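You operate a simulated robot arm through the tools that you are given. There is no shell and no other tool. Be economical: measure what you need, move in short steps, check, and stop when the job is done.

The job below is to be done with a simulated two-armed robot. You get a single attempt, and the scene is never put back.

TASK
Take the lid off the pink sugar tub and lay it down on the top of the steel table.

Only the result counts: the job must be done as asked and must still hold three seconds after the hand-in. Knocking over, shifting, dropping, spilling or breaking anything else fails it. A push-on lid holds only when it is set on centred and level and pressed home; a screw cap is set on level and turned clockwise until tight.

THE ROBOT
Two 7-joint arms with four-finger grippers on one trunk, on a base that drives. Base frame: it is fixed to the floor where the robot stands at the start and does not move with it; the origin is under the middle of the robot, x ahead of it, y to its left, z up; the surface under the hand at the start is at about z = 0.86. Readings come in m, rad, newtons and seconds.
The left shoulder is at the start at [0.04, 0.181, 1.154], the right one opposite. With the tool pointing down near the work surface each hand reaches from about 0.32 to 0.84 m from the robot's upright axis, wherever it stands, measured 20 degrees to its own side. Payload 3.67 kg a hand.
The TCP of each hand is the grasp point between the finger pads, 0.028 m short of the fingertips. In the tool frame z runs along the fingers and y along their closing line. Largest opening 0.112 m; the body of the gripper starts 0.073 m behind the TCP.
Orientation is that of the tool frame in the base frame, as [roll, pitch, yaw] about the fixed x, y, z axes, in that order (R = Rz(yaw) Ry(pitch) Rx(roll)). With the fingers straight down and closing along the base's y, the tool's x points along the base's -x, its y along +y and its z along -z.

THE INTERFACE
- The arms move only by the tool jog_arm. It takes "left_rows", "right_rows" or both (then of equal length, played together; a hand with none holds still); each is a list of rows, each a list of 7 numbers: the shift along the base's x, y, z in m, then the turn, a rotation vector about the base's x, y, z in rad, then the finger opening in m, from 0 to 0.112. In form: [[x, y, z, ax, ay, az, hand], ...]. A call has 1 to 10 rows; each row shifts and turns the commanded pose from where the row before left it. A row lasts 0.2 s, in which the tool goes at most 0.05 m and 0.15 rad; a call with a longer step from one row to the next is refused whole, and so is a gripper value outside its range. A pose out of reach is approached as far as the arm can. The call stops where the force on the tool passes 40 N (or 10 N more than at its start, if that is more) or the arm is blocked; 0.2 s more then pass. The fingers move at their own pace and stop on an object; they squeeze with about 26 N. The grip force told is the motor's: it shows also when the fingers shut on nothing. Time passes only in rows, and 0.2 s behind the last, so rows that do not move let the fingers close. It gives the time, the measured TCP pose, the force on the tool (base axes), the opening and the grip force at its end, in the units of the frame above (readings bear some noise), with the torque about the TCP (base axes, N m) and any sound that the robot's microphone picked up, and new pictures: "show" is both (left out), scene, wrist or none (wrist: the cameras of the hands that moved).
- Cameras (640 x 400 px; columns grow to the right, rows downward): "scene" is now at [0.096, -0.031, 1.3928]; the picture's right is [-0.40, -0.92, 0.00], its down [-0.49, 0.21, -0.85] and it looks along [0.78, -0.34, -0.53] (base axes); focal length 273 px, centre (320, 200). "left" rides on the left gripper at [0.06, 0.018, -0.104] in its tool frame; the picture's right is [-0.29, 0.96, 0.00], its down [-0.80, -0.24, -0.55] and it looks along [-0.53, -0.16, 0.83] (tool axes); focal length 234 px, centre (320, 200). "right" rides on the right gripper at [0.06, -0.018, -0.104] in its tool frame; the picture's right is [0.29, 0.96, 0.00], its down [-0.80, 0.24, -0.55] and it looks along [-0.53, 0.16, 0.83] (tool axes); focal length 234 px, centre (320, 200). There is no depth. A picture from a camera that has moved, and an enlarged one, comes with that camera's place and axes in the base frame and with its lens. The place of the scene camera against the robot may be out by one fixed shift of up to 0.012 m in any direction.
- slide_trunk(by): slides the trunk up (or, below 0, down) by that many m; the arms and the scene camera ride with it, the base frame stays. It gives what a move gives, with no picture.
- roll_base(legs): drives the robot by 1 to 6 legs, each [ahead, left, turn to the left] in m, m and rad, along the robot's own axes; the way and the turn of a leg run together, so that a leg with both is an arc; at most 1.5 m and 3.142 rad a leg. The arms and the cameras ride along, it lands a little off, and it stops where it bumps. It gives what a move gives, and a new picture of the scene camera.
- turn_head(pan, tilt): turns the head with the scene camera to pan (to the left, within 1.501 rad either way) and tilt (down, from -0.506 to 1.204), counted from straight ahead of the robot. It gives what a move gives, and a new picture of the scene camera.
- zoom(camera, box): a new picture of the part [left, top, right, bottom] of that camera's present view, enlarged. The clock stands still meanwhile.
- hand_in(): hands the job in; it is judged then, once.

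Work in short steps. Places have to be worked out from the pictures, the camera data and where the tool is seen: move nearer, look again, correct. Check each grasp and each placing, and mend what went wrong. You have 120 turns and 260 pictures in all, those below and enlarged ones among them. Open the grippers and draw the arms clear of the work before you hand the job in, unless the task says otherwise; then end with one line.

The tools are called after ">>>" by a JSON object that holds its "op" and its "data". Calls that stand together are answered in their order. jog_arm: Moves the arms, as the interface text tells. Its arguments: {"type":"object","properties":{"left_rows":{"type":"array","items":{"type":"array","items":{"type":"number"}}},"right_rows":{"type":"array","items":{"type":"array","items":{"type":"number"}}},"show":{"type":"string","enum":["both","scene","wrist","none"]}},"required":[]} The other tools are called the same way: slide_trunk (by) slides the trunk up or down; roll_base (legs) drives the base; turn_head (pan, tilt) turns the head that bears the scene camera; zoom (camera, box) takes an enlarged picture of a part of a camera's view; hand_in () hands the job in.

At the start:

```text
clock: 0.0
left_tcp_pos: [0.505, 0.0197, 1.2342]
left_ee_rot: [3.141, 0.002, 3.141]
left_ft_force: [-0.4, 0.9, 0.1]
left_moment: [-0.01, 0.02, 0.0]
left_finger_gap: 0.1121
left_gripper_force: 0.0
right_tcp_pos: [0.4501, -0.3735, 1.1692]
right_ee_rot: [-3.142, 0.001, 3.141]
right_ft_force: [0.3, 0.5, 0.0]
right_moment: [-0.02, 0.0, 0.02]
right_finger_gap: 0.112
right_gripper_force: 0.1
trunk travel left (down, up): [-0.275, 0.239]
robot x, y, heading: [0.0051, 0.002, -0.006]
head pan, tilt: [-0.41, 0.562]
```

scene: 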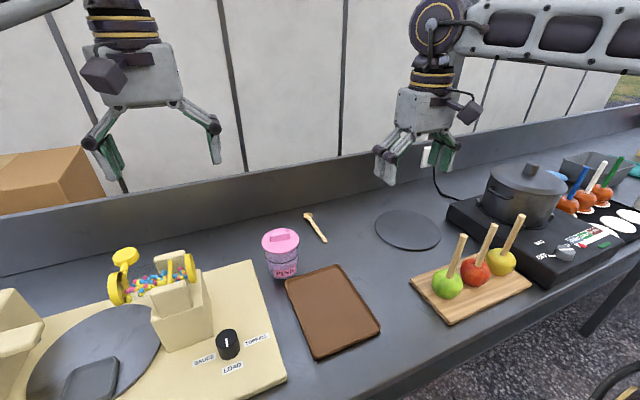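
right: 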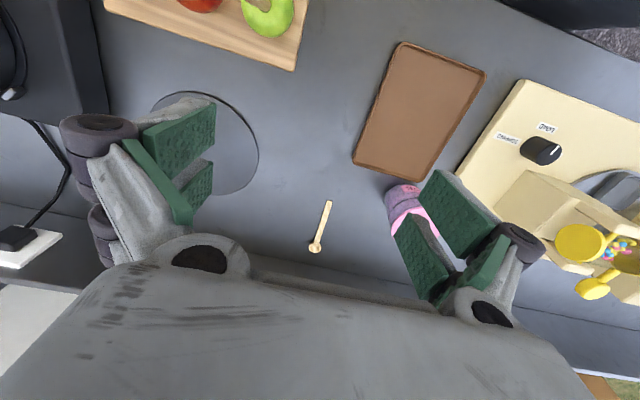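
left: 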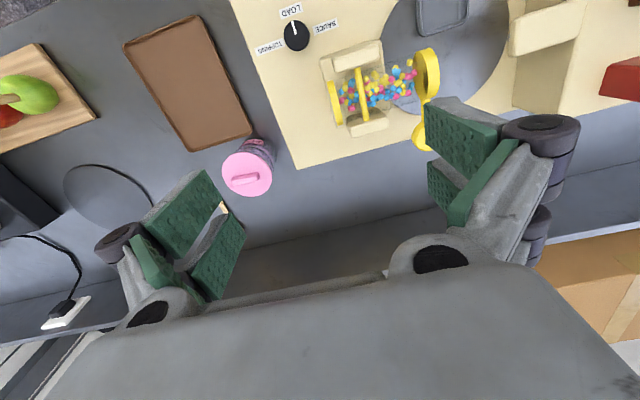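

The lid seems to be at about (0.60, -0.145, 0.96) with a bar handle on top. I zoom in to see the tub and the handle direction.

>>> {"op": "zoom", "data": {"camera": "scene", "box": [230, 200, 342, 290]}}

>>> {"op": "zoom", "data": {"camera": "left", "box": [190, 110, 310, 220]}}

```text
4.44 times, centred on (286, 245) of scene
camera zoom: at [0.096, -0.031, 1.3928], right [-0.4, -0.92, 0.0], down [-0.49, 0.21, -0.85], along [0.78, -0.34, -0.53], focal length 1212 px, centre (471, 0)
```

zoom: 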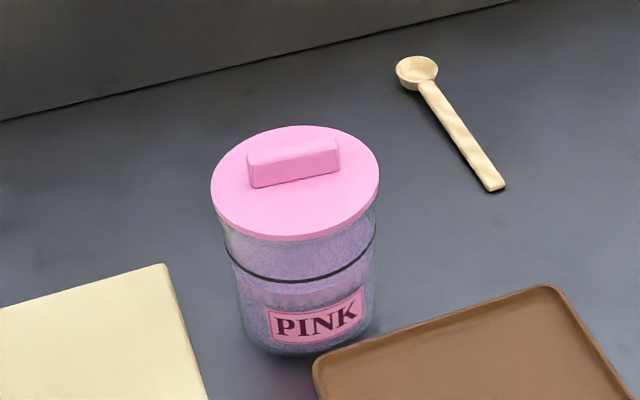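

```text
3.64 times, centred on (250, 165) of left
camera zoom: at [0.4466, 0.0357, 1.3393], right [0.29, 0.96, 0.0], down [0.8, -0.24, 0.55], along [0.53, -0.16, -0.83], focal length 852 px, centre (574, 327)
```

zoom: 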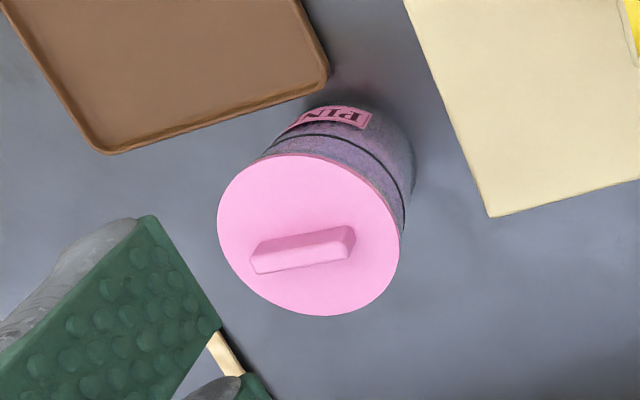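

The bar handle runs along about (0.1, 1, 0), so the fingers must close nearly along x. I turn the right hand by +1.47 rad while moving it above the tub, and shift the left hand away to the left.

>>> {"op": "jog_arm", "data": {"right_rows": [[0.015, 0.0229, -0.003, 0, 0, 0.147, 0.05], [0.015, 0.0229, -0.003, 0, 0, 0.147, 0.05], [0.015, 0.0229, -0.003, 0, 0, 0.147, 0.05], [0.015, 0.0229, -0.003, 0, 0, 0.147, 0.05], [0.015, 0.0229, -0.003, 0, 0, 0.147, 0.05], [0.015, 0.0229, -0.003, 0, 0, 0.147, 0.05], [0.015, 0.0229, -0.003, 0, 0, 0.147, 0.05], [0.015, 0.0229, -0.003, 0, 0, 0.147, 0.05], [0.015, 0.0229, -0.003, 0, 0, 0.147, 0.05], [0.015, 0.0229, -0.003, 0, 0, 0.147, 0.05]], "left_rows": [[0, 0.02, 0, 0, 0, 0, 0.112], [0, 0.02, 0, 0, 0, 0, 0.112], [0, 0.02, 0, 0, 0, 0, 0.112], [0, 0.02, 0, 0, 0, 0, 0.112], [0, 0.02, 0, 0, 0, 0, 0.112], [0, 0.02, 0, 0, 0, 0, 0.112], [0, 0.02, 0, 0, 0, 0, 0.112], [0, 0.01, 0, 0, 0, 0, 0.112], [0, 0, 0, 0, 0, 0, 0.112], [0, 0, 0, 0, 0, 0, 0.112]]}}

```text
clock: 2.2
left_tcp_pos: [0.5051, 0.1703, 1.2341]
left_ee_rot: [-3.14, 0.001, 3.141]
left_ft_force: [-0.6, -0.7, 0.2]
left_moment: [0.04, -0.05, 0.01]
left_finger_gap: 0.1121
left_gripper_force: 0.0
right_tcp_pos: [0.3497, -0.0294, 1.1317]
right_ee_rot: [-3.13, 0.003, -1.696]
right_ft_force: [-0.2, -0.6, 0.4]
right_moment: [0.02, -0.07, 0.0]
right_finger_gap: 0.0497
right_gripper_force: 0.1
right hand out of reach, approached as far as the arm can: row 5, 6, 7, 8, 9, 10
trunk travel left (down, up): [-0.275, 0.239]
robot x, y, heading: [0.0011, 0.0008, -0.003]
head pan, tilt: [-0.41, 0.562]
camera scene: at [0.0948, -0.0324, 1.3929], right [-0.4, -0.92, 0.0], down [-0.49, 0.21, -0.85], along [0.78, -0.34, -0.53], focal length 273 px, centre (320, 200)
camera right: at [0.3593, -0.0921, 1.2366], right [-0.99, -0.17, -0.01], down [-0.14, 0.82, 0.55], along [-0.08, 0.55, -0.83], focal length 234 px, centre (320, 200)
camera left: at [0.4453, 0.1868, 1.3398], right [0.29, 0.96, 0.0], down [0.8, -0.24, 0.55], along [0.53, -0.16, -0.83], focal length 234 px, centre (320, 200)
```

scene: 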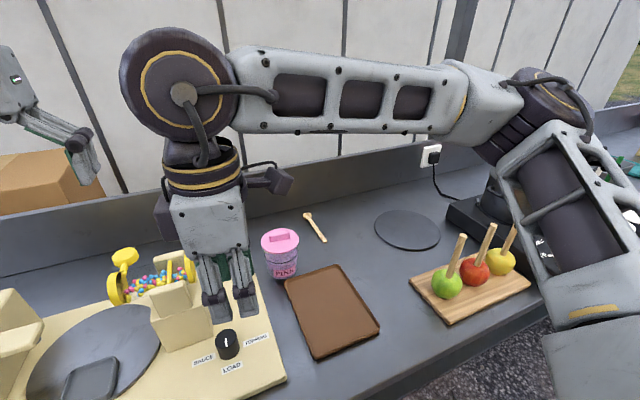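
right: 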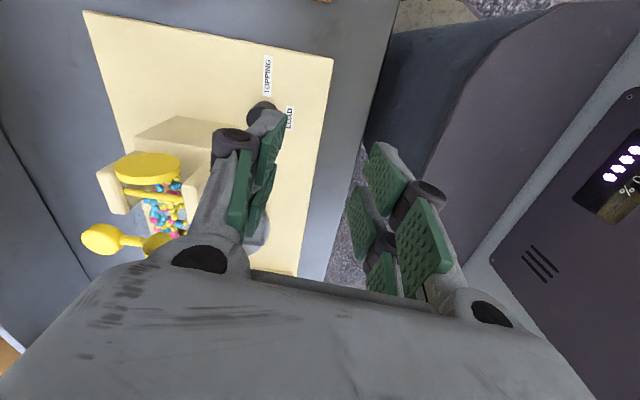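
left: 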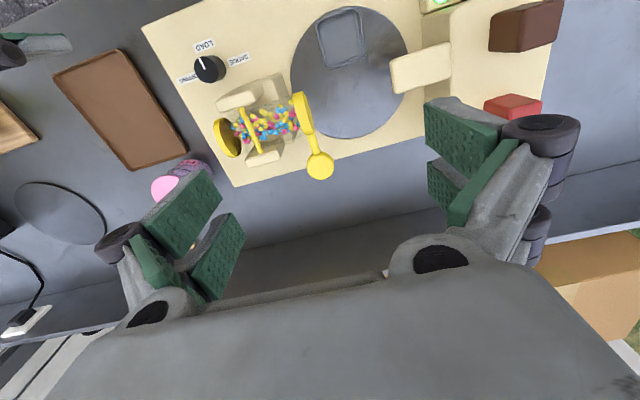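

The right arm took a bad configuration: that turn direction runs out of reach. I undo it in small steps, starting by turning back and watching how it follows.

>>> {"op": "jog_arm", "data": {"right_rows": [[0, 0, 0, 0, 0, -0.147, 0.05], [0, 0, 0, 0, 0, -0.147, 0.05], [0, 0, 0, 0, 0, -0.147, 0.05]], "show": "scene"}}

```text
clock: 3.0
left_tcp_pos: [0.5071, 0.1719, 1.2336]
left_ee_rot: [-3.141, -0.002, -3.142]
left_ft_force: [0.8, -0.3, -0.5]
left_moment: [0.01, 0.0, 0.03]
left_finger_gap: 0.1119
left_gripper_force: 0.0
right_tcp_pos: [0.3519, -0.0282, 1.132]
right_ee_rot: [3.139, -0.001, -2.115]
right_ft_force: [0.4, -0.5, -0.2]
right_moment: [0.03, -0.01, 0.0]
right_finger_gap: 0.0498
right_gripper_force: 0.1
trunk travel left (down, up): [-0.275, 0.239]
robot x, y, heading: [0.0019, 0.0038, -0.001]
head pan, tilt: [-0.41, 0.562]
camera scene: at [0.0971, -0.0308, 1.3927], right [-0.4, -0.92, 0.0], down [-0.49, 0.21, -0.85], along [0.78, -0.34, -0.53], focal length 273 px, centre (320, 200)
```

scene: 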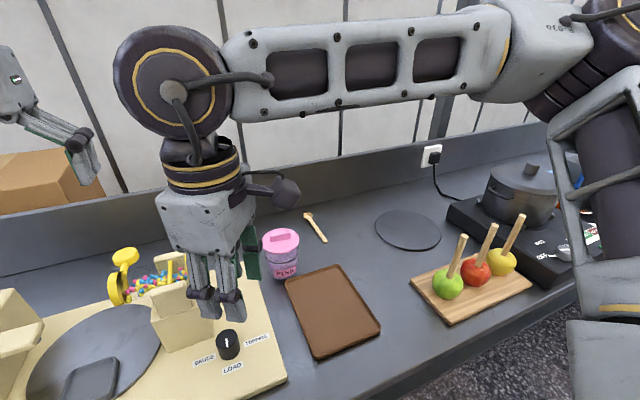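

The command restarts from the reached pose. I drive back toward the right while turning further back.

>>> {"op": "jog_arm", "data": {"right_rows": [[0.005, -0.03, 0.005, 0, 0, -0.14, 0.05], [0.005, -0.03, 0.005, 0, 0, -0.14, 0.05], [0.005, -0.03, 0.005, 0, 0, -0.14, 0.05], [0.005, -0.03, 0.005, 0, 0, -0.14, 0.05], [0.005, -0.03, 0.005, 0, 0, -0.14, 0.05], [0.02, -0.03, 0.005, 0, 0, -0.14, 0.05], [0.02, -0.03, 0.005, 0, 0, -0.14, 0.05], [0.02, -0.03, 0.005, 0, 0, -0.14, 0.05], [0.02, -0.03, 0.005, 0, 0, -0.14, 0.05], [0.02, -0.02, 0.005, 0, 0, -0.14, 0.05]], "show": "scene"}}

```text
clock: 5.2
left_tcp_pos: [0.5072, 0.1713, 1.2343]
left_ee_rot: [-3.141, 0.001, 3.142]
left_ft_force: [1.2, 0.5, -0.4]
left_moment: [0.02, 0.01, -0.01]
left_finger_gap: 0.1124
left_gripper_force: 0.0
right_tcp_pos: [0.4785, -0.3213, 1.1804]
right_ee_rot: [3.141, 0.001, 2.769]
right_ft_force: [0.0, -0.5, -0.6]
right_moment: [0.01, -0.01, 0.0]
right_finger_gap: 0.0498
right_gripper_force: 0.1
trunk travel left (down, up): [-0.275, 0.239]
robot x, y, heading: [0.0045, 0.001, 0.0]
head pan, tilt: [-0.41, 0.562]
camera scene: at [0.0966, -0.0311, 1.3927], right [-0.4, -0.92, 0.0], down [-0.49, 0.21, -0.85], along [0.78, -0.34, -0.53], focal length 273 px, centre (320, 200)
```

scene: 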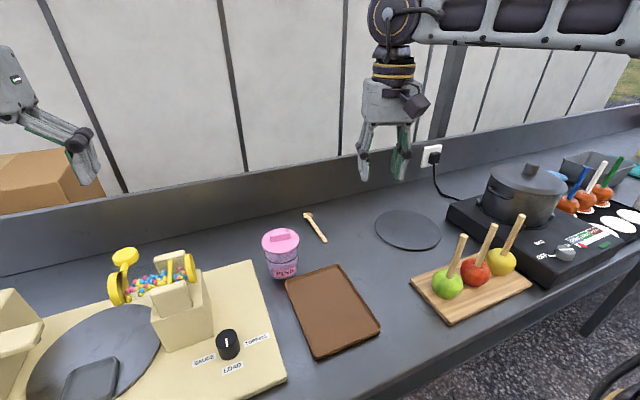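

Recovered. Now I turn the hand the other way, toward yaw 1.47, in place.

>>> {"op": "jog_arm", "data": {"right_rows": [[0, 0, 0, 0, 0, -0.144, 0.05], [0, 0, 0, 0, 0, -0.144, 0.05], [0, 0, 0, 0, 0, -0.144, 0.05], [0, 0, 0, 0, 0, -0.144, 0.05], [0, 0, 0, 0, 0, -0.144, 0.05], [0, 0, 0, 0, 0, -0.144, 0.05], [0, 0, 0, 0, 0, -0.144, 0.05], [0, 0, 0, 0, 0, -0.144, 0.05], [0, 0, 0, 0, 0, -0.144, 0.05]], "show": "both"}}

```text
clock: 7.2
left_tcp_pos: [0.5069, 0.1714, 1.2351]
left_ee_rot: [3.14, 0.0, 3.141]
left_ft_force: [-0.2, -0.1, 0.1]
left_moment: [-0.01, 0.04, 0.01]
left_finger_gap: 0.1121
left_gripper_force: 0.0
right_tcp_pos: [0.4764, -0.3194, 1.1812]
right_ee_rot: [3.141, 0.0, 1.471]
right_ft_force: [0.1, -0.7, -0.4]
right_moment: [0.01, 0.0, -0.01]
right_finger_gap: 0.0502
right_gripper_force: 0.2
trunk travel left (down, up): [-0.275, 0.239]
robot x, y, heading: [-0.0039, 0.0021, -0.0]
head pan, tilt: [-0.41, 0.562]
camera scene: at [0.096, -0.0308, 1.3928], right [-0.4, -0.92, 0.0], down [-0.49, 0.21, -0.85], along [0.78, -0.34, -0.53], focal length 273 px, centre (320, 200)
camera right: at [0.4645, -0.2575, 1.2861], right [0.98, 0.19, 0.0], down [0.16, -0.82, 0.55], along [0.11, -0.54, -0.83], focal length 234 px, centre (320, 200)
```

scene: 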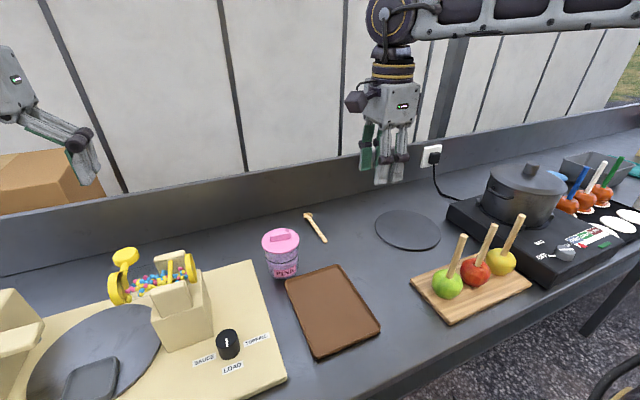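
right: 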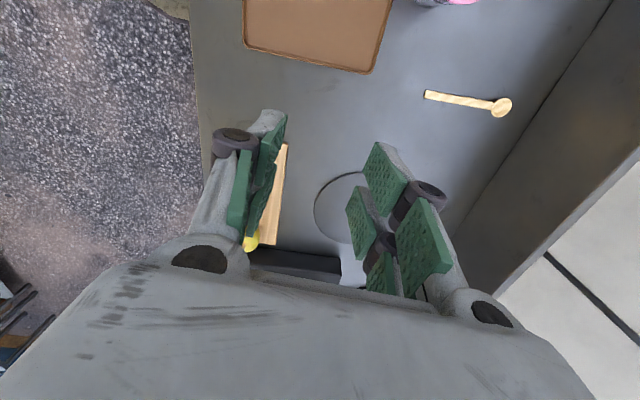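

That works. Now move over the tub, staying high (z≈1.13).

>>> {"op": "jog_arm", "data": {"right_rows": [[0.02, 0.029, -0.008, 0, 0, 0, 0.05], [0.02, 0.029, -0.008, 0, 0, 0, 0.05], [0.02, 0.029, -0.008, 0, 0, 0, 0.05], [0.02, 0.029, -0.008, 0, 0, 0, 0.05], [0.02, 0.029, -0.008, 0, 0, 0, 0.05], [0.02, 0.029, -0.008, 0, 0, 0, 0.05]], "show": "both"}}

```text
clock: 8.6
left_tcp_pos: [0.5069, 0.1705, 1.2347]
left_ee_rot: [-3.141, -0.001, 3.141]
left_ft_force: [-0.1, -1.1, -0.1]
left_moment: [0.0, -0.05, -0.02]
left_finger_gap: 0.1119
left_gripper_force: 0.0
right_tcp_pos: [0.5962, -0.145, 1.134]
right_ee_rot: [-3.138, 0.003, 1.472]
right_ft_force: [0.2, -0.1, -2.7]
right_moment: [-0.02, 0.06, -0.01]
right_finger_gap: 0.0499
right_gripper_force: 0.0
trunk travel left (down, up): [-0.275, 0.239]
robot x, y, heading: [-0.0018, -0.0021, -0.001]
head pan, tilt: [-0.41, 0.562]
camera scene: at [0.0967, -0.0308, 1.3926], right [-0.4, -0.92, 0.0], down [-0.49, 0.21, -0.85], along [0.78, -0.34, -0.53], focal length 273 px, centre (320, 200)
camera right: at [0.5836, -0.0832, 1.2388], right [0.98, 0.19, 0.0], down [0.16, -0.82, 0.56], along [0.1, -0.55, -0.83], focal length 234 px, centre (320, 200)
```

scene: 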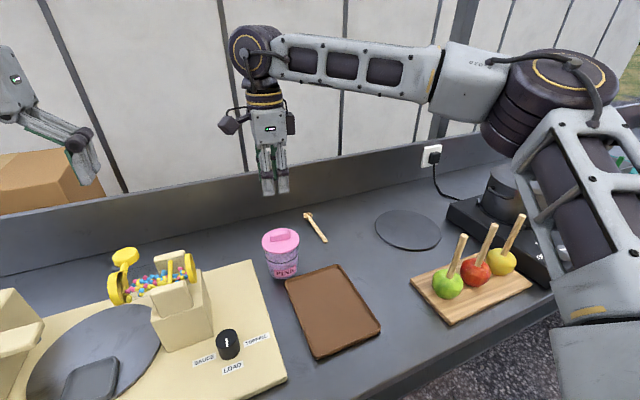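
right: 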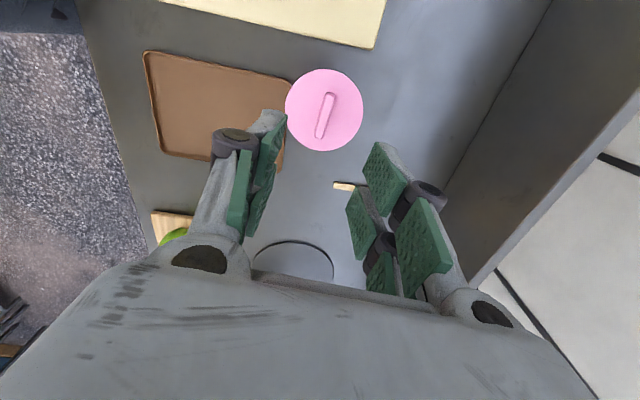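

The lid centre triangulates to about (0.598, -0.145, 0.95). I lower to z≈1.04 and look again.

>>> {"op": "jog_arm", "data": {"right_rows": [[0.001, 0, -0.03, 0, 0, 0, 0.05], [0, 0, -0.03, 0, 0, 0, 0.05], [0, 0, -0.03, 0, 0, 0, 0.05]], "show": "both"}}

```text
clock: 9.4
left_tcp_pos: [0.5069, 0.1716, 1.2345]
left_ee_rot: [3.141, -0.002, 3.141]
left_ft_force: [-0.3, 1.1, -0.4]
left_moment: [0.0, 0.05, -0.03]
left_finger_gap: 0.112
left_gripper_force: 0.1
right_tcp_pos: [0.5984, -0.1451, 1.0435]
right_ee_rot: [-3.142, 0.0, 1.475]
right_ft_force: [0.1, 0.1, -0.1]
right_moment: [0.0, 0.02, 0.01]
right_finger_gap: 0.0498
right_gripper_force: 0.1
trunk travel left (down, up): [-0.275, 0.239]
robot x, y, heading: [0.0015, 0.0003, -0.004]
head pan, tilt: [-0.41, 0.562]
camera scene: at [0.0964, -0.0311, 1.3928], right [-0.4, -0.92, 0.0], down [-0.49, 0.21, -0.85], along [0.78, -0.34, -0.53], focal length 273 px, centre (320, 200)
camera right: at [0.5852, -0.0839, 1.1486], right [0.98, 0.19, 0.0], down [0.16, -0.82, 0.55], along [0.11, -0.54, -0.83], focal length 234 px, centre (320, 200)
```

scene: 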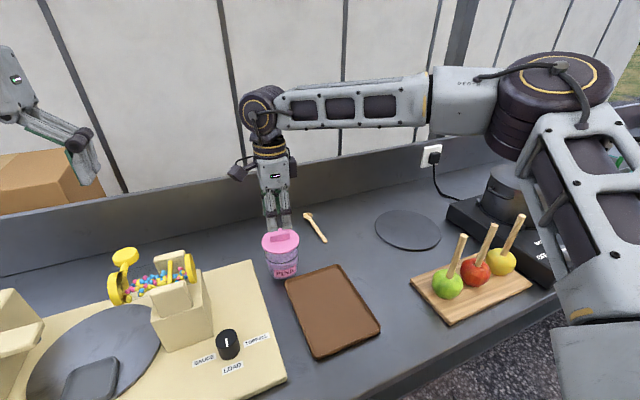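
right: 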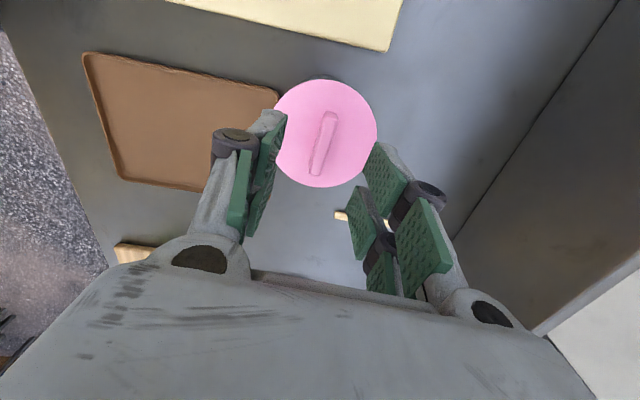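

I zoom on the bar for finer alignment.

>>> {"op": "zoom", "data": {"camera": "right", "box": [260, 70, 400, 200]}}

>>> {"op": "zoom", "data": {"camera": "scene", "box": [230, 190, 342, 280]}}

```text
3.08 times, centred on (330, 135) of right
camera zoom: at [0.5852, -0.0839, 1.1486], right [0.98, 0.19, 0.0], down [0.16, -0.82, 0.55], along [0.11, -0.54, -0.83], focal length 720 px, centre (289, 400)
```

zoom: 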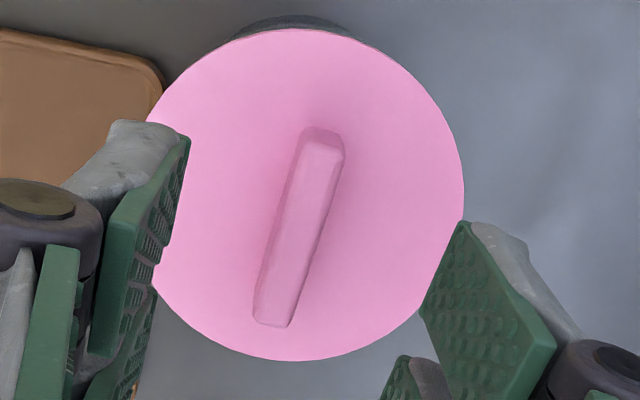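

```text
4.44 times, centred on (286, 235) of scene
camera zoom: at [0.0964, -0.0311, 1.3928], right [-0.4, -0.92, 0.0], down [-0.49, 0.21, -0.85], along [0.78, -0.34, -0.53], focal length 1212 px, centre (471, 44)
```

zoom: 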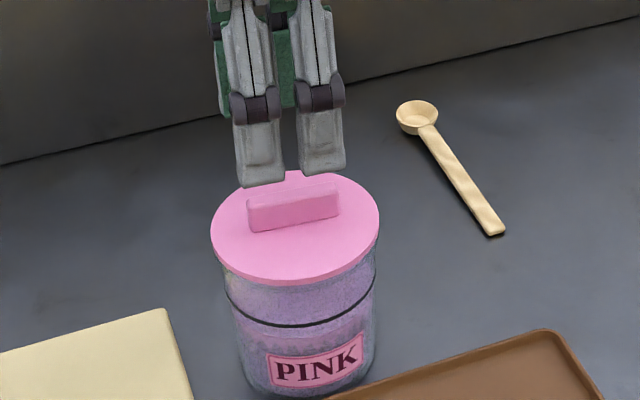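

The bar centre is about 5 mm further in x and 7 mm toward −y, with 0.03 rad of turn left to correct. I correct and come down to TCP z≈1.0 (tips ≈0.972).

>>> {"op": "jog_arm", "data": {"right_rows": [[0.005, -0.007, 0, 0, 0, 0.032, 0.05], [0, 0, -0.02, 0, 0, 0, 0.05], [0, 0, -0.02, 0, 0, 0, 0.05], [0, 0, 0, 0, 0, 0, 0.05]], "show": "none"}}

>>> {"op": "zoom", "data": {"camera": "right", "box": [220, 70, 420, 250]}}

>>> {"op": "zoom", "data": {"camera": "scene", "box": [230, 190, 342, 280]}}

```text
clock: 10.4
left_tcp_pos: [0.5057, 0.1711, 1.2348]
left_ee_rot: [-3.141, -0.002, 3.141]
left_ft_force: [-0.2, 0.0, 0.3]
left_moment: [0.02, 0.01, 0.06]
left_finger_gap: 0.112
left_gripper_force: 0.1
right_tcp_pos: [0.6009, -0.1538, 1.0022]
right_ee_rot: [-3.139, 0.001, 1.505]
right_ft_force: [0.6, 0.2, -0.5]
right_moment: [0.01, -0.02, -0.04]
right_finger_gap: 0.05
right_gripper_force: 0.0
trunk travel left (down, up): [-0.275, 0.239]
robot x, y, heading: [0.0019, -0.0015, 0.0]
head pan, tilt: [-0.41, 0.562]
```

```text
2.22 times, centred on (320, 160) of right
camera zoom: at [0.5871, -0.0921, 1.1082], right [0.97, 0.23, 0.0], down [0.19, -0.81, 0.55], along [0.12, -0.54, -0.83], focal length 520 px, centre (320, 289)
```

zoom: 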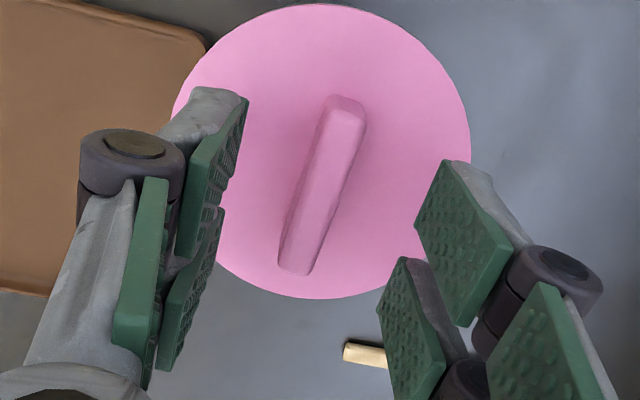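

```text
4.44 times, centred on (286, 235) of scene
camera zoom: at [0.096, -0.0309, 1.3928], right [-0.4, -0.92, 0.0], down [-0.49, 0.21, -0.85], along [0.78, -0.34, -0.53], focal length 1212 px, centre (471, 44)
```

zoom: 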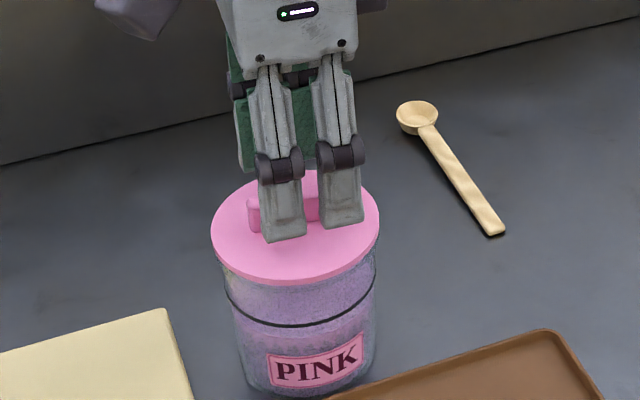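

The fingers straddle the bar, about 5 mm too far toward −y, and the tips are about 18 mm above the lid. I shift and come down 11 mm.

>>> {"op": "jog_arm", "data": {"right_rows": [[0, 0.006, 0, 0, 0, 0, 0.05], [0, 0, -0.006, 0, 0, 0, 0.05], [0, 0, -0.005, 0, 0, 0, 0.05], [0, 0, 0, 0, 0, 0, 0.05]], "show": "none"}}

>>> {"op": "zoom", "data": {"camera": "right", "box": [220, 70, 420, 250]}}

>>> {"op": "zoom", "data": {"camera": "scene", "box": [230, 190, 342, 280]}}

```text
clock: 11.4
left_tcp_pos: [0.5064, 0.1717, 1.2342]
left_ee_rot: [-3.142, 0.0, 3.141]
left_ft_force: [-0.3, -1.3, 0.0]
left_moment: [-0.01, 0.02, 0.01]
left_finger_gap: 0.1119
left_gripper_force: 0.0
right_tcp_pos: [0.6021, -0.1458, 0.9916]
right_ee_rot: [-3.14, 0.0, 1.507]
right_ft_force: [-0.2, -0.2, -0.1]
right_moment: [0.03, -0.01, 0.02]
right_finger_gap: 0.0498
right_gripper_force: 0.1
trunk travel left (down, up): [-0.275, 0.239]
robot x, y, heading: [-0.0033, -0.0002, -0.001]
head pan, tilt: [-0.41, 0.562]
```

```text
2.22 times, centred on (320, 160) of right
camera zoom: at [0.5879, -0.0842, 1.0973], right [0.97, 0.23, 0.0], down [0.19, -0.81, 0.55], along [0.12, -0.54, -0.83], focal length 520 px, centre (320, 289)
```

zoom: 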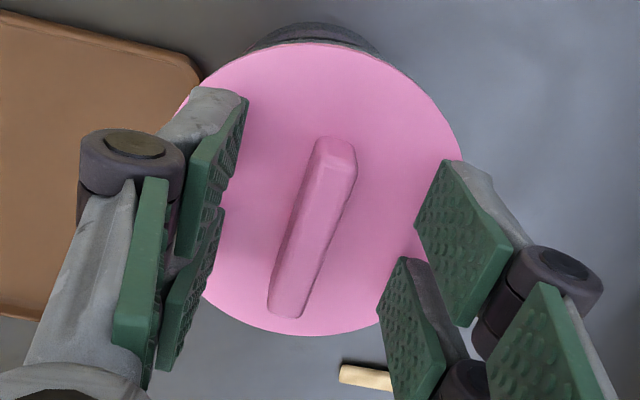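

```text
4.44 times, centred on (286, 235) of scene
camera zoom: at [0.0961, -0.0309, 1.3928], right [-0.4, -0.92, 0.0], down [-0.49, 0.21, -0.85], along [0.78, -0.34, -0.53], focal length 1212 px, centre (471, 44)
```

zoom: 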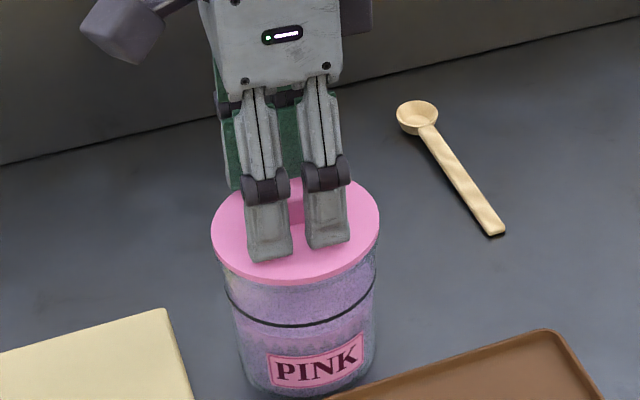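

Now nearly centred; the bar is 2 mm toward −x and the tips are about 7 mm above the lid plate. I correct, lower 4 mm, and close on the bar.

>>> {"op": "jog_arm", "data": {"right_rows": [[-0.002, 0, -0.002, 0, 0, 0, 0.05], [0, 0, -0.002, 0, 0, 0, 0.04], [0, 0, 0, 0, 0, 0, 0.03], [0, 0, 0, 0, 0, 0, 0.024], [0, 0, 0, 0, 0, 0, 0.02]], "show": "none"}}

>>> {"op": "zoom", "data": {"camera": "right", "box": [220, 70, 420, 250]}}

```text
clock: 12.6
left_tcp_pos: [0.5064, 0.1712, 1.235]
left_ee_rot: [-3.141, 0.0, 3.141]
left_ft_force: [0.2, 0.2, 0.3]
left_moment: [0.01, -0.01, 0.01]
left_finger_gap: 0.112
left_gripper_force: 0.1
right_tcp_pos: [0.5996, -0.1443, 0.9871]
right_ee_rot: [-3.14, 0.001, 1.508]
right_ft_force: [0.1, -0.7, 1.4]
right_moment: [-0.01, 0.01, 0.0]
right_finger_gap: 0.0195
right_gripper_force: 0.0
trunk travel left (down, up): [-0.275, 0.239]
robot x, y, heading: [0.0002, -0.0005, -0.0]
head pan, tilt: [-0.41, 0.562]
```

```text
2.22 times, centred on (320, 160) of right
camera zoom: at [0.5859, -0.0841, 1.0926], right [0.97, 0.23, 0.0], down [0.19, -0.81, 0.55], along [0.12, -0.54, -0.83], focal length 520 px, centre (320, 289)
```

zoom: 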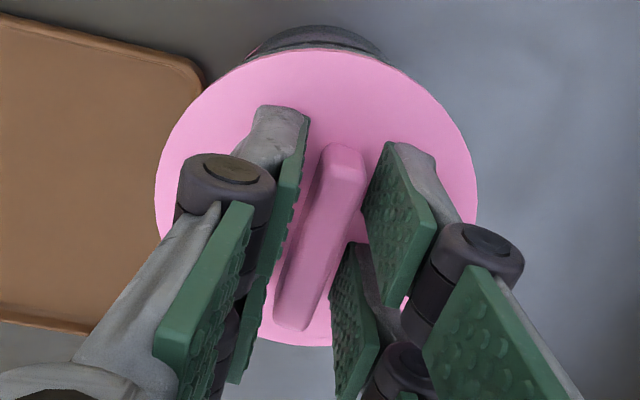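

The bar is centred between the pads; I close fully.

>>> {"op": "jog_arm", "data": {"right_rows": [[0, 0, 0, 0, 0, 0, 0.014], [0, 0, 0, 0, 0, 0, 0.008], [0, 0, 0, 0, 0, 0, 0], [0, 0, 0, 0, 0, 0, 0], [0, 0, 0, 0, 0, 0, 0]], "show": "none"}}

>>> {"op": "zoom", "data": {"camera": "right", "box": [220, 70, 420, 250]}}

>>> {"op": "zoom", "data": {"camera": "scene", "box": [230, 190, 342, 280]}}

```text
clock: 13.8
left_tcp_pos: [0.507, 0.1728, 1.2344]
left_ee_rot: [3.141, 0.0, 3.141]
left_ft_force: [0.1, 0.0, 0.5]
left_moment: [-0.03, 0.03, -0.02]
left_finger_gap: 0.112
left_gripper_force: 0.0
right_tcp_pos: [0.6011, -0.1447, 0.9874]
right_ee_rot: [3.141, 0.0, 1.506]
right_ft_force: [0.7, -0.1, 0.1]
right_moment: [0.02, -0.01, -0.01]
right_finger_gap: 0.0102
right_gripper_force: 25.6
trunk travel left (down, up): [-0.275, 0.239]
robot x, y, heading: [0.0012, 0.0015, -0.0]
head pan, tilt: [-0.41, 0.562]
heard: snap
```

```text
2.22 times, centred on (320, 160) of right
camera zoom: at [0.5861, -0.0841, 1.0926], right [0.97, 0.23, 0.0], down [0.19, -0.81, 0.55], along [0.12, -0.54, -0.83], focal length 520 px, centre (320, 289)
```

zoom: 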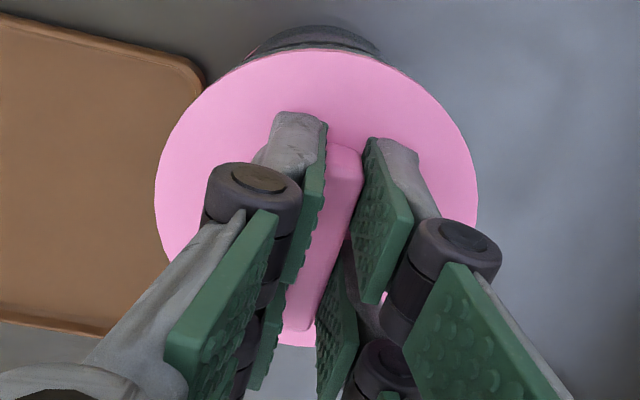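

```text
4.44 times, centred on (286, 235) of scene
camera zoom: at [0.0961, -0.0309, 1.3928], right [-0.4, -0.92, 0.0], down [-0.49, 0.21, -0.85], along [0.78, -0.34, -0.53], focal length 1212 px, centre (471, 44)
```

zoom: 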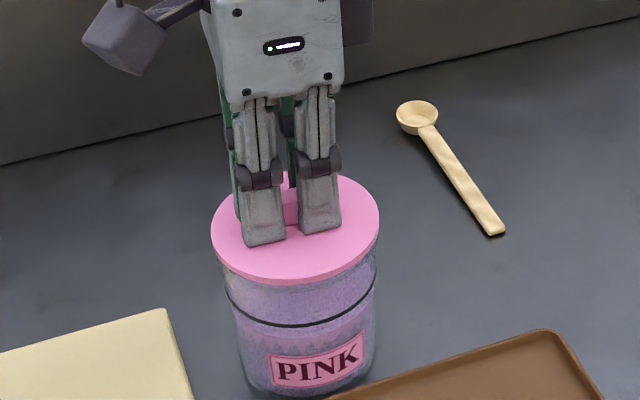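

The grip holds on a bar about 1 cm thick, and a "snap" was heard, perhaps the lid loosening. I lift very slowly and watch the force and whether the tub comes along.

>>> {"op": "jog_arm", "data": {"right_rows": [[0, 0, 0.003, 0, 0, 0, 0], [0, 0, 0.003, 0, 0, 0, 0], [0, 0, 0, 0, 0, 0, 0]], "show": "none"}}

>>> {"op": "zoom", "data": {"camera": "scene", "box": [230, 190, 342, 280]}}

```text
clock: 14.6
left_tcp_pos: [0.5059, 0.172, 1.2346]
left_ee_rot: [3.141, 0.0, 3.141]
left_ft_force: [0.8, 0.5, 0.6]
left_moment: [-0.04, -0.03, -0.01]
left_finger_gap: 0.1119
left_gripper_force: 0.0
right_tcp_pos: [0.6009, -0.1455, 0.9945]
right_ee_rot: [3.142, -0.002, 1.507]
right_ft_force: [0.7, -0.2, -0.6]
right_moment: [-0.03, 0.0, 0.02]
right_finger_gap: 0.0103
right_gripper_force: 25.9
trunk travel left (down, up): [-0.275, 0.239]
robot x, y, heading: [-0.0017, -0.0008, 0.001]
head pan, tilt: [-0.41, 0.562]
```

```text
4.44 times, centred on (286, 235) of scene
camera zoom: at [0.0962, -0.0309, 1.3928], right [-0.4, -0.92, 0.0], down [-0.49, 0.21, -0.85], along [0.78, -0.34, -0.53], focal length 1212 px, centre (471, 44)
```

zoom: 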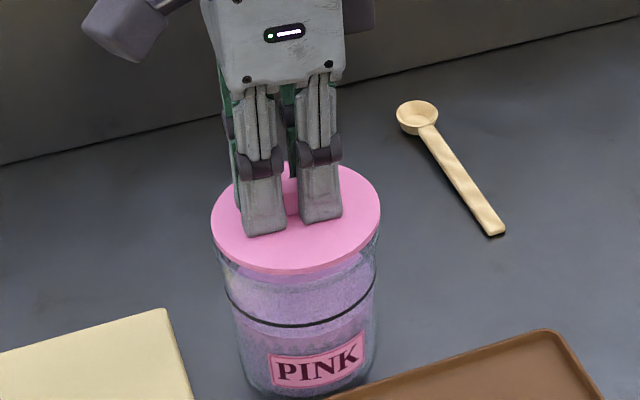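

The lid rises alone and the tub stays put. I lift straight up by 0.1 m.

>>> {"op": "jog_arm", "data": {"right_rows": [[0, 0, 0.01, 0, 0, 0, 0], [0, 0, 0.01, 0, 0, 0, 0], [0, 0, 0.015, 0, 0, 0, 0], [0, 0, 0.02, 0, 0, 0, 0], [0, 0, 0.02, 0, 0, 0, 0], [0, 0, 0.025, 0, 0, 0, 0]], "show": "both"}}

>>> {"op": "zoom", "data": {"camera": "scene", "box": [230, 160, 342, 290]}}

```text
clock: 16.0
left_tcp_pos: [0.5059, 0.1712, 1.2343]
left_ee_rot: [-3.14, 0.001, 3.141]
left_ft_force: [-0.2, 0.2, -0.2]
left_moment: [0.01, 0.03, 0.01]
left_finger_gap: 0.112
left_gripper_force: 0.0
right_tcp_pos: [0.6022, -0.1445, 1.0942]
right_ee_rot: [3.141, 0.0, 1.505]
right_ft_force: [-0.6, -0.3, 0.4]
right_moment: [0.0, 0.01, 0.0]
right_finger_gap: 0.0104
right_gripper_force: 25.6
trunk travel left (down, up): [-0.275, 0.239]
robot x, y, heading: [-0.0013, 0.0009, -0.001]
head pan, tilt: [-0.41, 0.562]
camera scene: at [0.0957, -0.0308, 1.3928], right [-0.4, -0.92, 0.0], down [-0.49, 0.21, -0.85], along [0.78, -0.34, -0.53], focal length 273 px, centre (320, 200)
camera right: at [0.5877, -0.0842, 1.1998], right [0.97, 0.23, 0.0], down [0.19, -0.81, 0.55], along [0.12, -0.54, -0.83], focal length 234 px, centre (320, 200)
```

scene: 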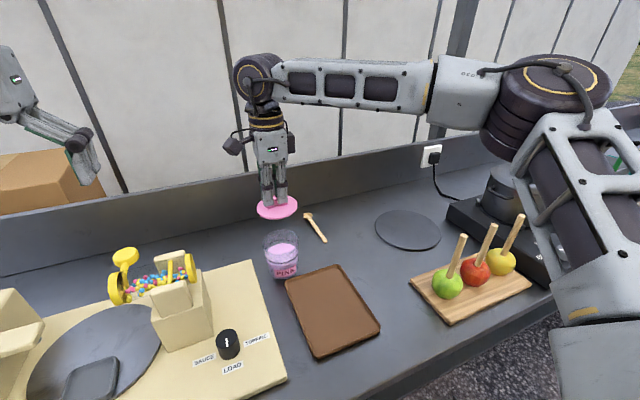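
right: 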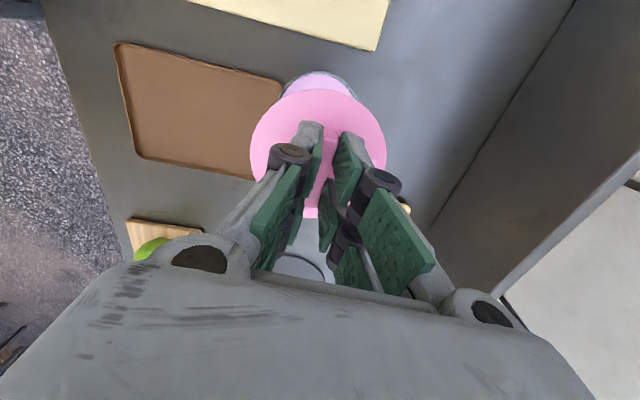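

```text
3.08 times, centred on (286, 225) of scene
camera zoom: at [0.0957, -0.0308, 1.3928], right [-0.4, -0.92, 0.0], down [-0.49, 0.21, -0.85], along [0.78, -0.34, -0.53], focal length 839 px, centre (425, 123)
```

zoom: 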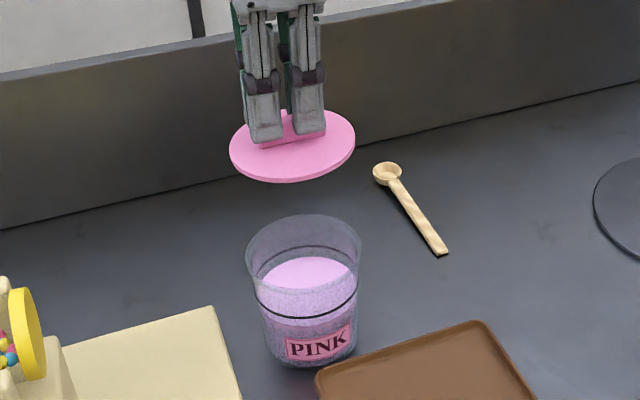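

The lid is off and hangs level. The clear patch lies between the tray, spoon, disc and wooden board, around (0.545, -0.365). I carry it there at height.

>>> {"op": "jog_arm", "data": {"right_rows": [[-0.007, -0.0275, 0, 0, 0, 0, 0], [-0.007, -0.0275, 0, 0, 0, 0, 0], [-0.007, -0.0275, 0, 0, 0, 0, 0], [-0.007, -0.0275, 0, 0, 0, 0, 0], [-0.007, -0.0275, 0, 0, 0, 0, 0], [-0.007, -0.0275, 0, 0, 0, 0, 0], [-0.007, -0.0275, 0, 0, 0, 0, 0], [-0.007, -0.0275, 0, 0, 0, 0, 0]], "show": "both"}}

```text
clock: 17.8
left_tcp_pos: [0.507, 0.17, 1.2353]
left_ee_rot: [-3.141, -0.001, 3.141]
left_ft_force: [-0.2, -0.4, -0.5]
left_moment: [0.03, 0.02, 0.01]
left_finger_gap: 0.1119
left_gripper_force: 0.1
right_tcp_pos: [0.542, -0.3679, 1.0932]
right_ee_rot: [-3.141, 0.001, 1.507]
right_ft_force: [-0.6, 0.2, 0.2]
right_moment: [0.05, 0.0, 0.0]
right_finger_gap: 0.0103
right_gripper_force: 25.8
trunk travel left (down, up): [-0.275, 0.239]
robot x, y, heading: [0.0001, 0.0049, -0.0]
head pan, tilt: [-0.41, 0.562]
camera scene: at [0.0957, -0.032, 1.3928], right [-0.4, -0.92, 0.0], down [-0.49, 0.21, -0.85], along [0.78, -0.34, -0.53], focal length 273 px, centre (320, 200)
camera right: at [0.5277, -0.3068, 1.1986], right [0.97, 0.23, 0.0], down [0.19, -0.81, 0.55], along [0.13, -0.54, -0.83], focal length 234 px, centre (320, 200)
```

scene: 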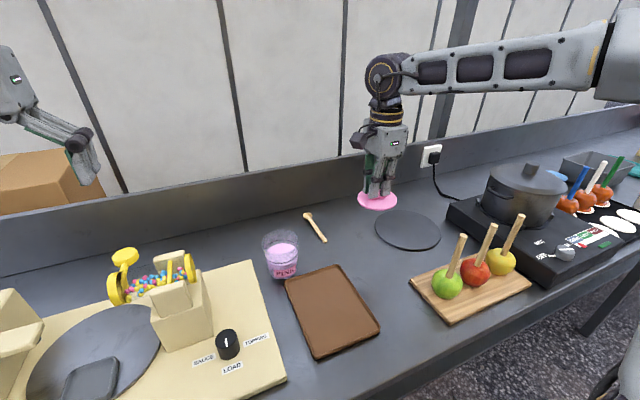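
right: 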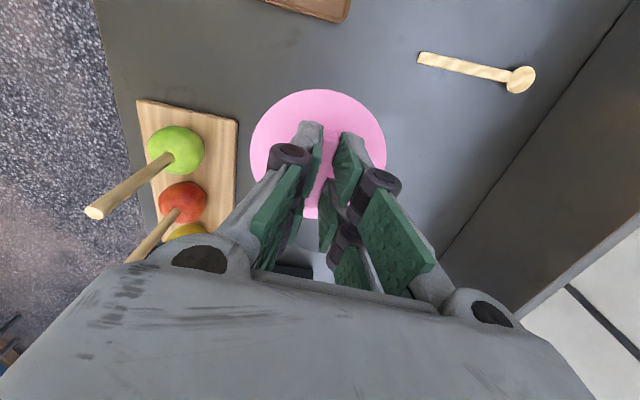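

The table spot needs slight correction toward −x by 0.022 for even clearance. I descend to TCP z≈0.925.

>>> {"op": "jog_arm", "data": {"right_rows": [[-0.01, 0, -0.02, 0, 0, 0, 0], [-0.012, 0, -0.02, 0, 0, 0, 0], [0, 0, -0.025, 0, 0, 0, 0], [0, 0, -0.025, 0, 0, 0, 0], [0, 0, -0.025, 0, 0, 0, 0], [0, 0, -0.025, 0, 0, 0, 0], [0, 0, -0.025, 0, 0, 0, 0], [0, 0, 0, 0, 0, 0, 0]], "show": "both"}}

>>> {"op": "zoom", "data": {"camera": "scene", "box": [310, 200, 440, 300]}}

```text
clock: 19.6
left_tcp_pos: [0.5055, 0.1713, 1.2335]
left_ee_rot: [3.142, -0.001, 3.141]
left_ft_force: [0.1, -0.1, 0.4]
left_moment: [-0.01, 0.01, 0.0]
left_finger_gap: 0.112
left_gripper_force: 0.1
right_tcp_pos: [0.5219, -0.3664, 0.9281]
right_ee_rot: [-3.141, 0.0, 1.507]
right_ft_force: [0.7, -0.5, -0.2]
right_moment: [0.0, 0.0, 0.01]
right_finger_gap: 0.0104
right_gripper_force: 26.4
trunk travel left (down, up): [-0.275, 0.239]
robot x, y, heading: [0.0023, 0.004, -0.0]
head pan, tilt: [-0.41, 0.562]
camera scene: at [0.0958, -0.0307, 1.3928], right [-0.4, -0.92, 0.0], down [-0.49, 0.21, -0.85], along [0.78, -0.34, -0.53], focal length 273 px, centre (320, 200)
camera right: at [0.5081, -0.3059, 1.0332], right [0.97, 0.23, 0.0], down [0.19, -0.81, 0.55], along [0.13, -0.54, -0.83], focal length 234 px, centre (320, 200)
```

scene: 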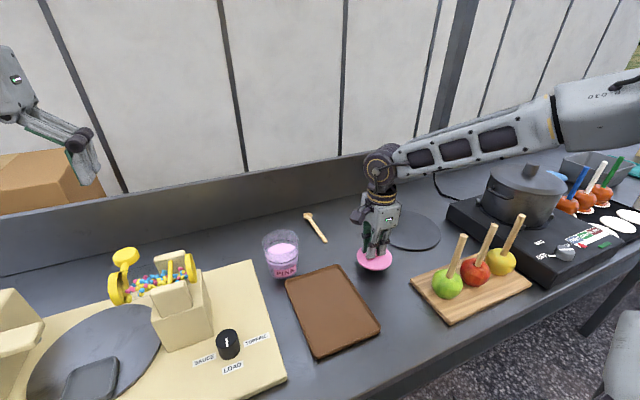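
right: 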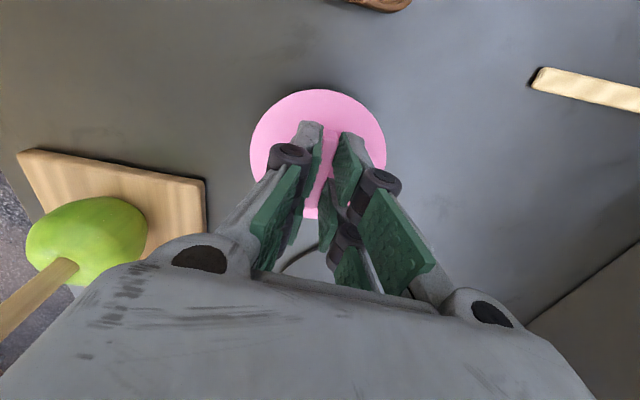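

```text
4.00 times, centred on (375, 250) of scene
camera zoom: at [0.0958, -0.0307, 1.3928], right [-0.4, -0.92, 0.0], down [-0.49, 0.21, -0.85], along [0.78, -0.34, -0.53], focal length 1091 px, centre (100, 0)
```

zoom: 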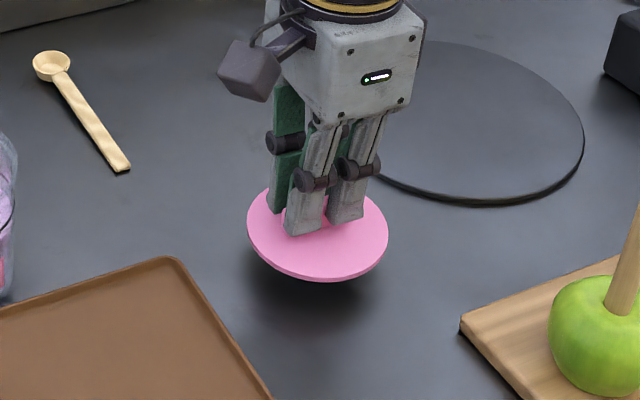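

The spot is clear all round and the lid still has a gap to the table. I continue down gently.

>>> {"op": "jog_arm", "data": {"right_rows": [[0, 0, -0.006, 0, 0, 0, 0], [0, 0, -0.006, 0, 0, 0, 0], [0, 0, -0.004, 0, 0, 0, 0], [0, 0, -0.002, 0, 0, 0, 0], [0, 0, 0, 0, 0, 0, 0]], "show": "none"}}

>>> {"op": "zoom", "data": {"camera": "scene", "box": [310, 200, 440, 300]}}

```text
clock: 20.8
left_tcp_pos: [0.5056, 0.1725, 1.233]
left_ee_rot: [3.141, -0.001, -3.141]
left_ft_force: [0.1, 0.4, 0.4]
left_moment: [0.01, -0.01, 0.0]
left_finger_gap: 0.112
left_gripper_force: 0.0
right_tcp_pos: [0.5219, -0.367, 0.9111]
right_ee_rot: [-3.141, -0.001, 1.506]
right_ft_force: [-0.7, -0.1, -1.3]
right_moment: [0.0, 0.02, -0.01]
right_finger_gap: 0.0105
right_gripper_force: 26.2
trunk travel left (down, up): [-0.275, 0.239]
robot x, y, heading: [-0.0007, 0.0002, -0.005]
head pan, tilt: [-0.41, 0.562]
```

```text
4.00 times, centred on (375, 250) of scene
camera zoom: at [0.0961, -0.031, 1.3928], right [-0.4, -0.92, 0.0], down [-0.49, 0.21, -0.85], along [0.78, -0.34, -0.53], focal length 1091 px, centre (100, 0)
```

zoom: 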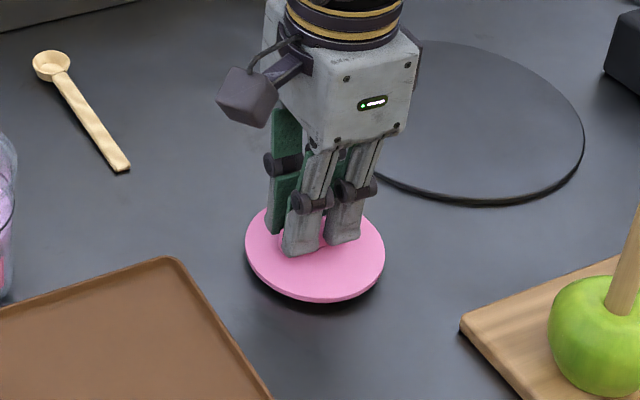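

Still a small gap. I go down in 2 mm steps.

>>> {"op": "jog_arm", "data": {"right_rows": [[0, 0, -0.002, 0, 0, 0, 0], [0, 0, -0.002, 0, 0, 0, 0], [0, 0, -0.002, 0, 0, 0, 0], [0, 0, 0, 0, 0, 0, 0]], "show": "none"}}

>>> {"op": "zoom", "data": {"camera": "scene", "box": [340, 220, 410, 290]}}

```text
clock: 21.8
left_tcp_pos: [0.5051, 0.1704, 1.235]
left_ee_rot: [3.14, 0.0, -3.141]
left_ft_force: [-0.2, -0.1, 0.5]
left_moment: [0.01, 0.03, 0.01]
left_finger_gap: 0.1124
left_gripper_force: 0.1
right_tcp_pos: [0.5211, -0.3653, 0.9071]
right_ee_rot: [3.139, 0.0, 1.505]
right_ft_force: [-0.5, -9.9, 27.0]
right_moment: [0.09, 0.01, -0.01]
right_finger_gap: 0.0106
right_gripper_force: 25.9
trunk travel left (down, up): [-0.275, 0.239]
robot x, y, heading: [0.0013, 0.0022, -0.002]
head pan, tilt: [-0.41, 0.562]
```

```text
5.71 times, centred on (375, 255) of scene
camera zoom: at [0.0937, -0.0308, 1.3931], right [-0.4, -0.92, 0.0], down [-0.49, 0.21, -0.85], along [0.78, -0.34, -0.53], focal length 1558 px, centre (6, -114)
```

zoom: 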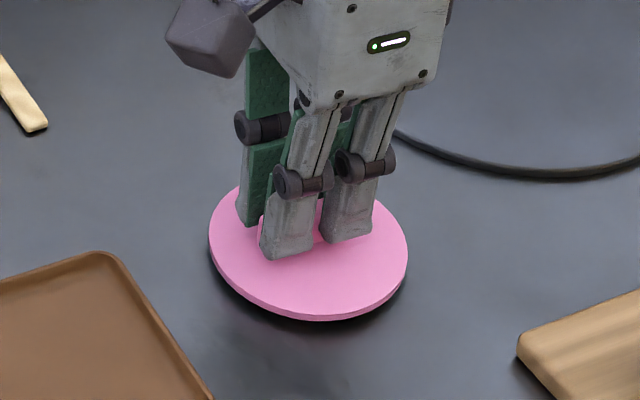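

The force reading of 27 N shows the lid is on the table. I ease up 2 mm, then open a little at a time.

>>> {"op": "jog_arm", "data": {"right_rows": [[0, 0, 0.002, 0, 0, 0, 0], [0, 0, 0, 0, 0, 0, 0], [0, 0, 0, 0, 0, 0, 0.016], [0, 0, 0, 0, 0, 0, 0.025], [0, 0, 0, 0, 0, 0, 0.035], [0, 0, 0, 0, 0, 0, 0.035]], "show": "wrist"}}

>>> {"op": "zoom", "data": {"camera": "scene", "box": [340, 220, 410, 290]}}

```text
clock: 23.2
left_tcp_pos: [0.5065, 0.1714, 1.2344]
left_ee_rot: [3.141, 0.0, -3.141]
left_ft_force: [0.6, 0.3, -1.2]
left_moment: [-0.04, 0.0, -0.03]
left_finger_gap: 0.1118
left_gripper_force: 0.0
right_tcp_pos: [0.5221, -0.3648, 0.9068]
right_ee_rot: [3.141, 0.001, 1.505]
right_ft_force: [-0.1, 0.6, -1.2]
right_moment: [-0.01, 0.0, -0.01]
right_finger_gap: 0.0349
right_gripper_force: 0.0
trunk travel left (down, up): [-0.275, 0.239]
robot x, y, heading: [-0.003, -0.0009, -0.001]
head pan, tilt: [-0.41, 0.562]
camera right: at [0.508, -0.3041, 1.0124], right [0.97, 0.23, 0.0], down [0.19, -0.81, 0.55], along [0.12, -0.54, -0.83], focal length 234 px, centre (320, 200)
```

right: 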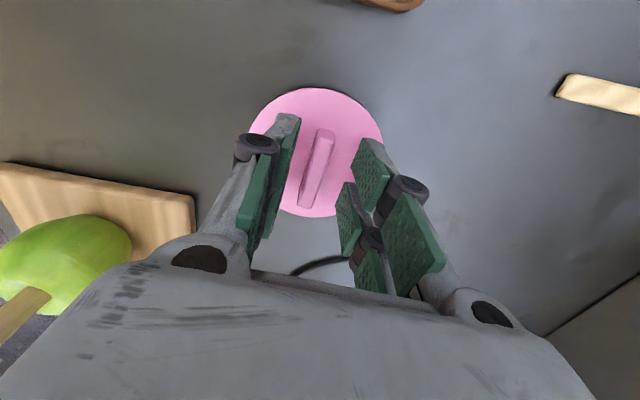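

```text
5.71 times, centred on (375, 255) of scene
camera zoom: at [0.0959, -0.0309, 1.3928], right [-0.4, -0.92, 0.0], down [-0.49, 0.21, -0.85], along [0.78, -0.34, -0.53], focal length 1558 px, centre (6, -114)
```

zoom: 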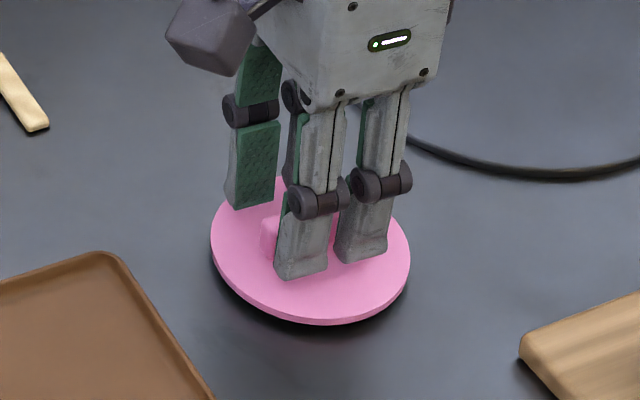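

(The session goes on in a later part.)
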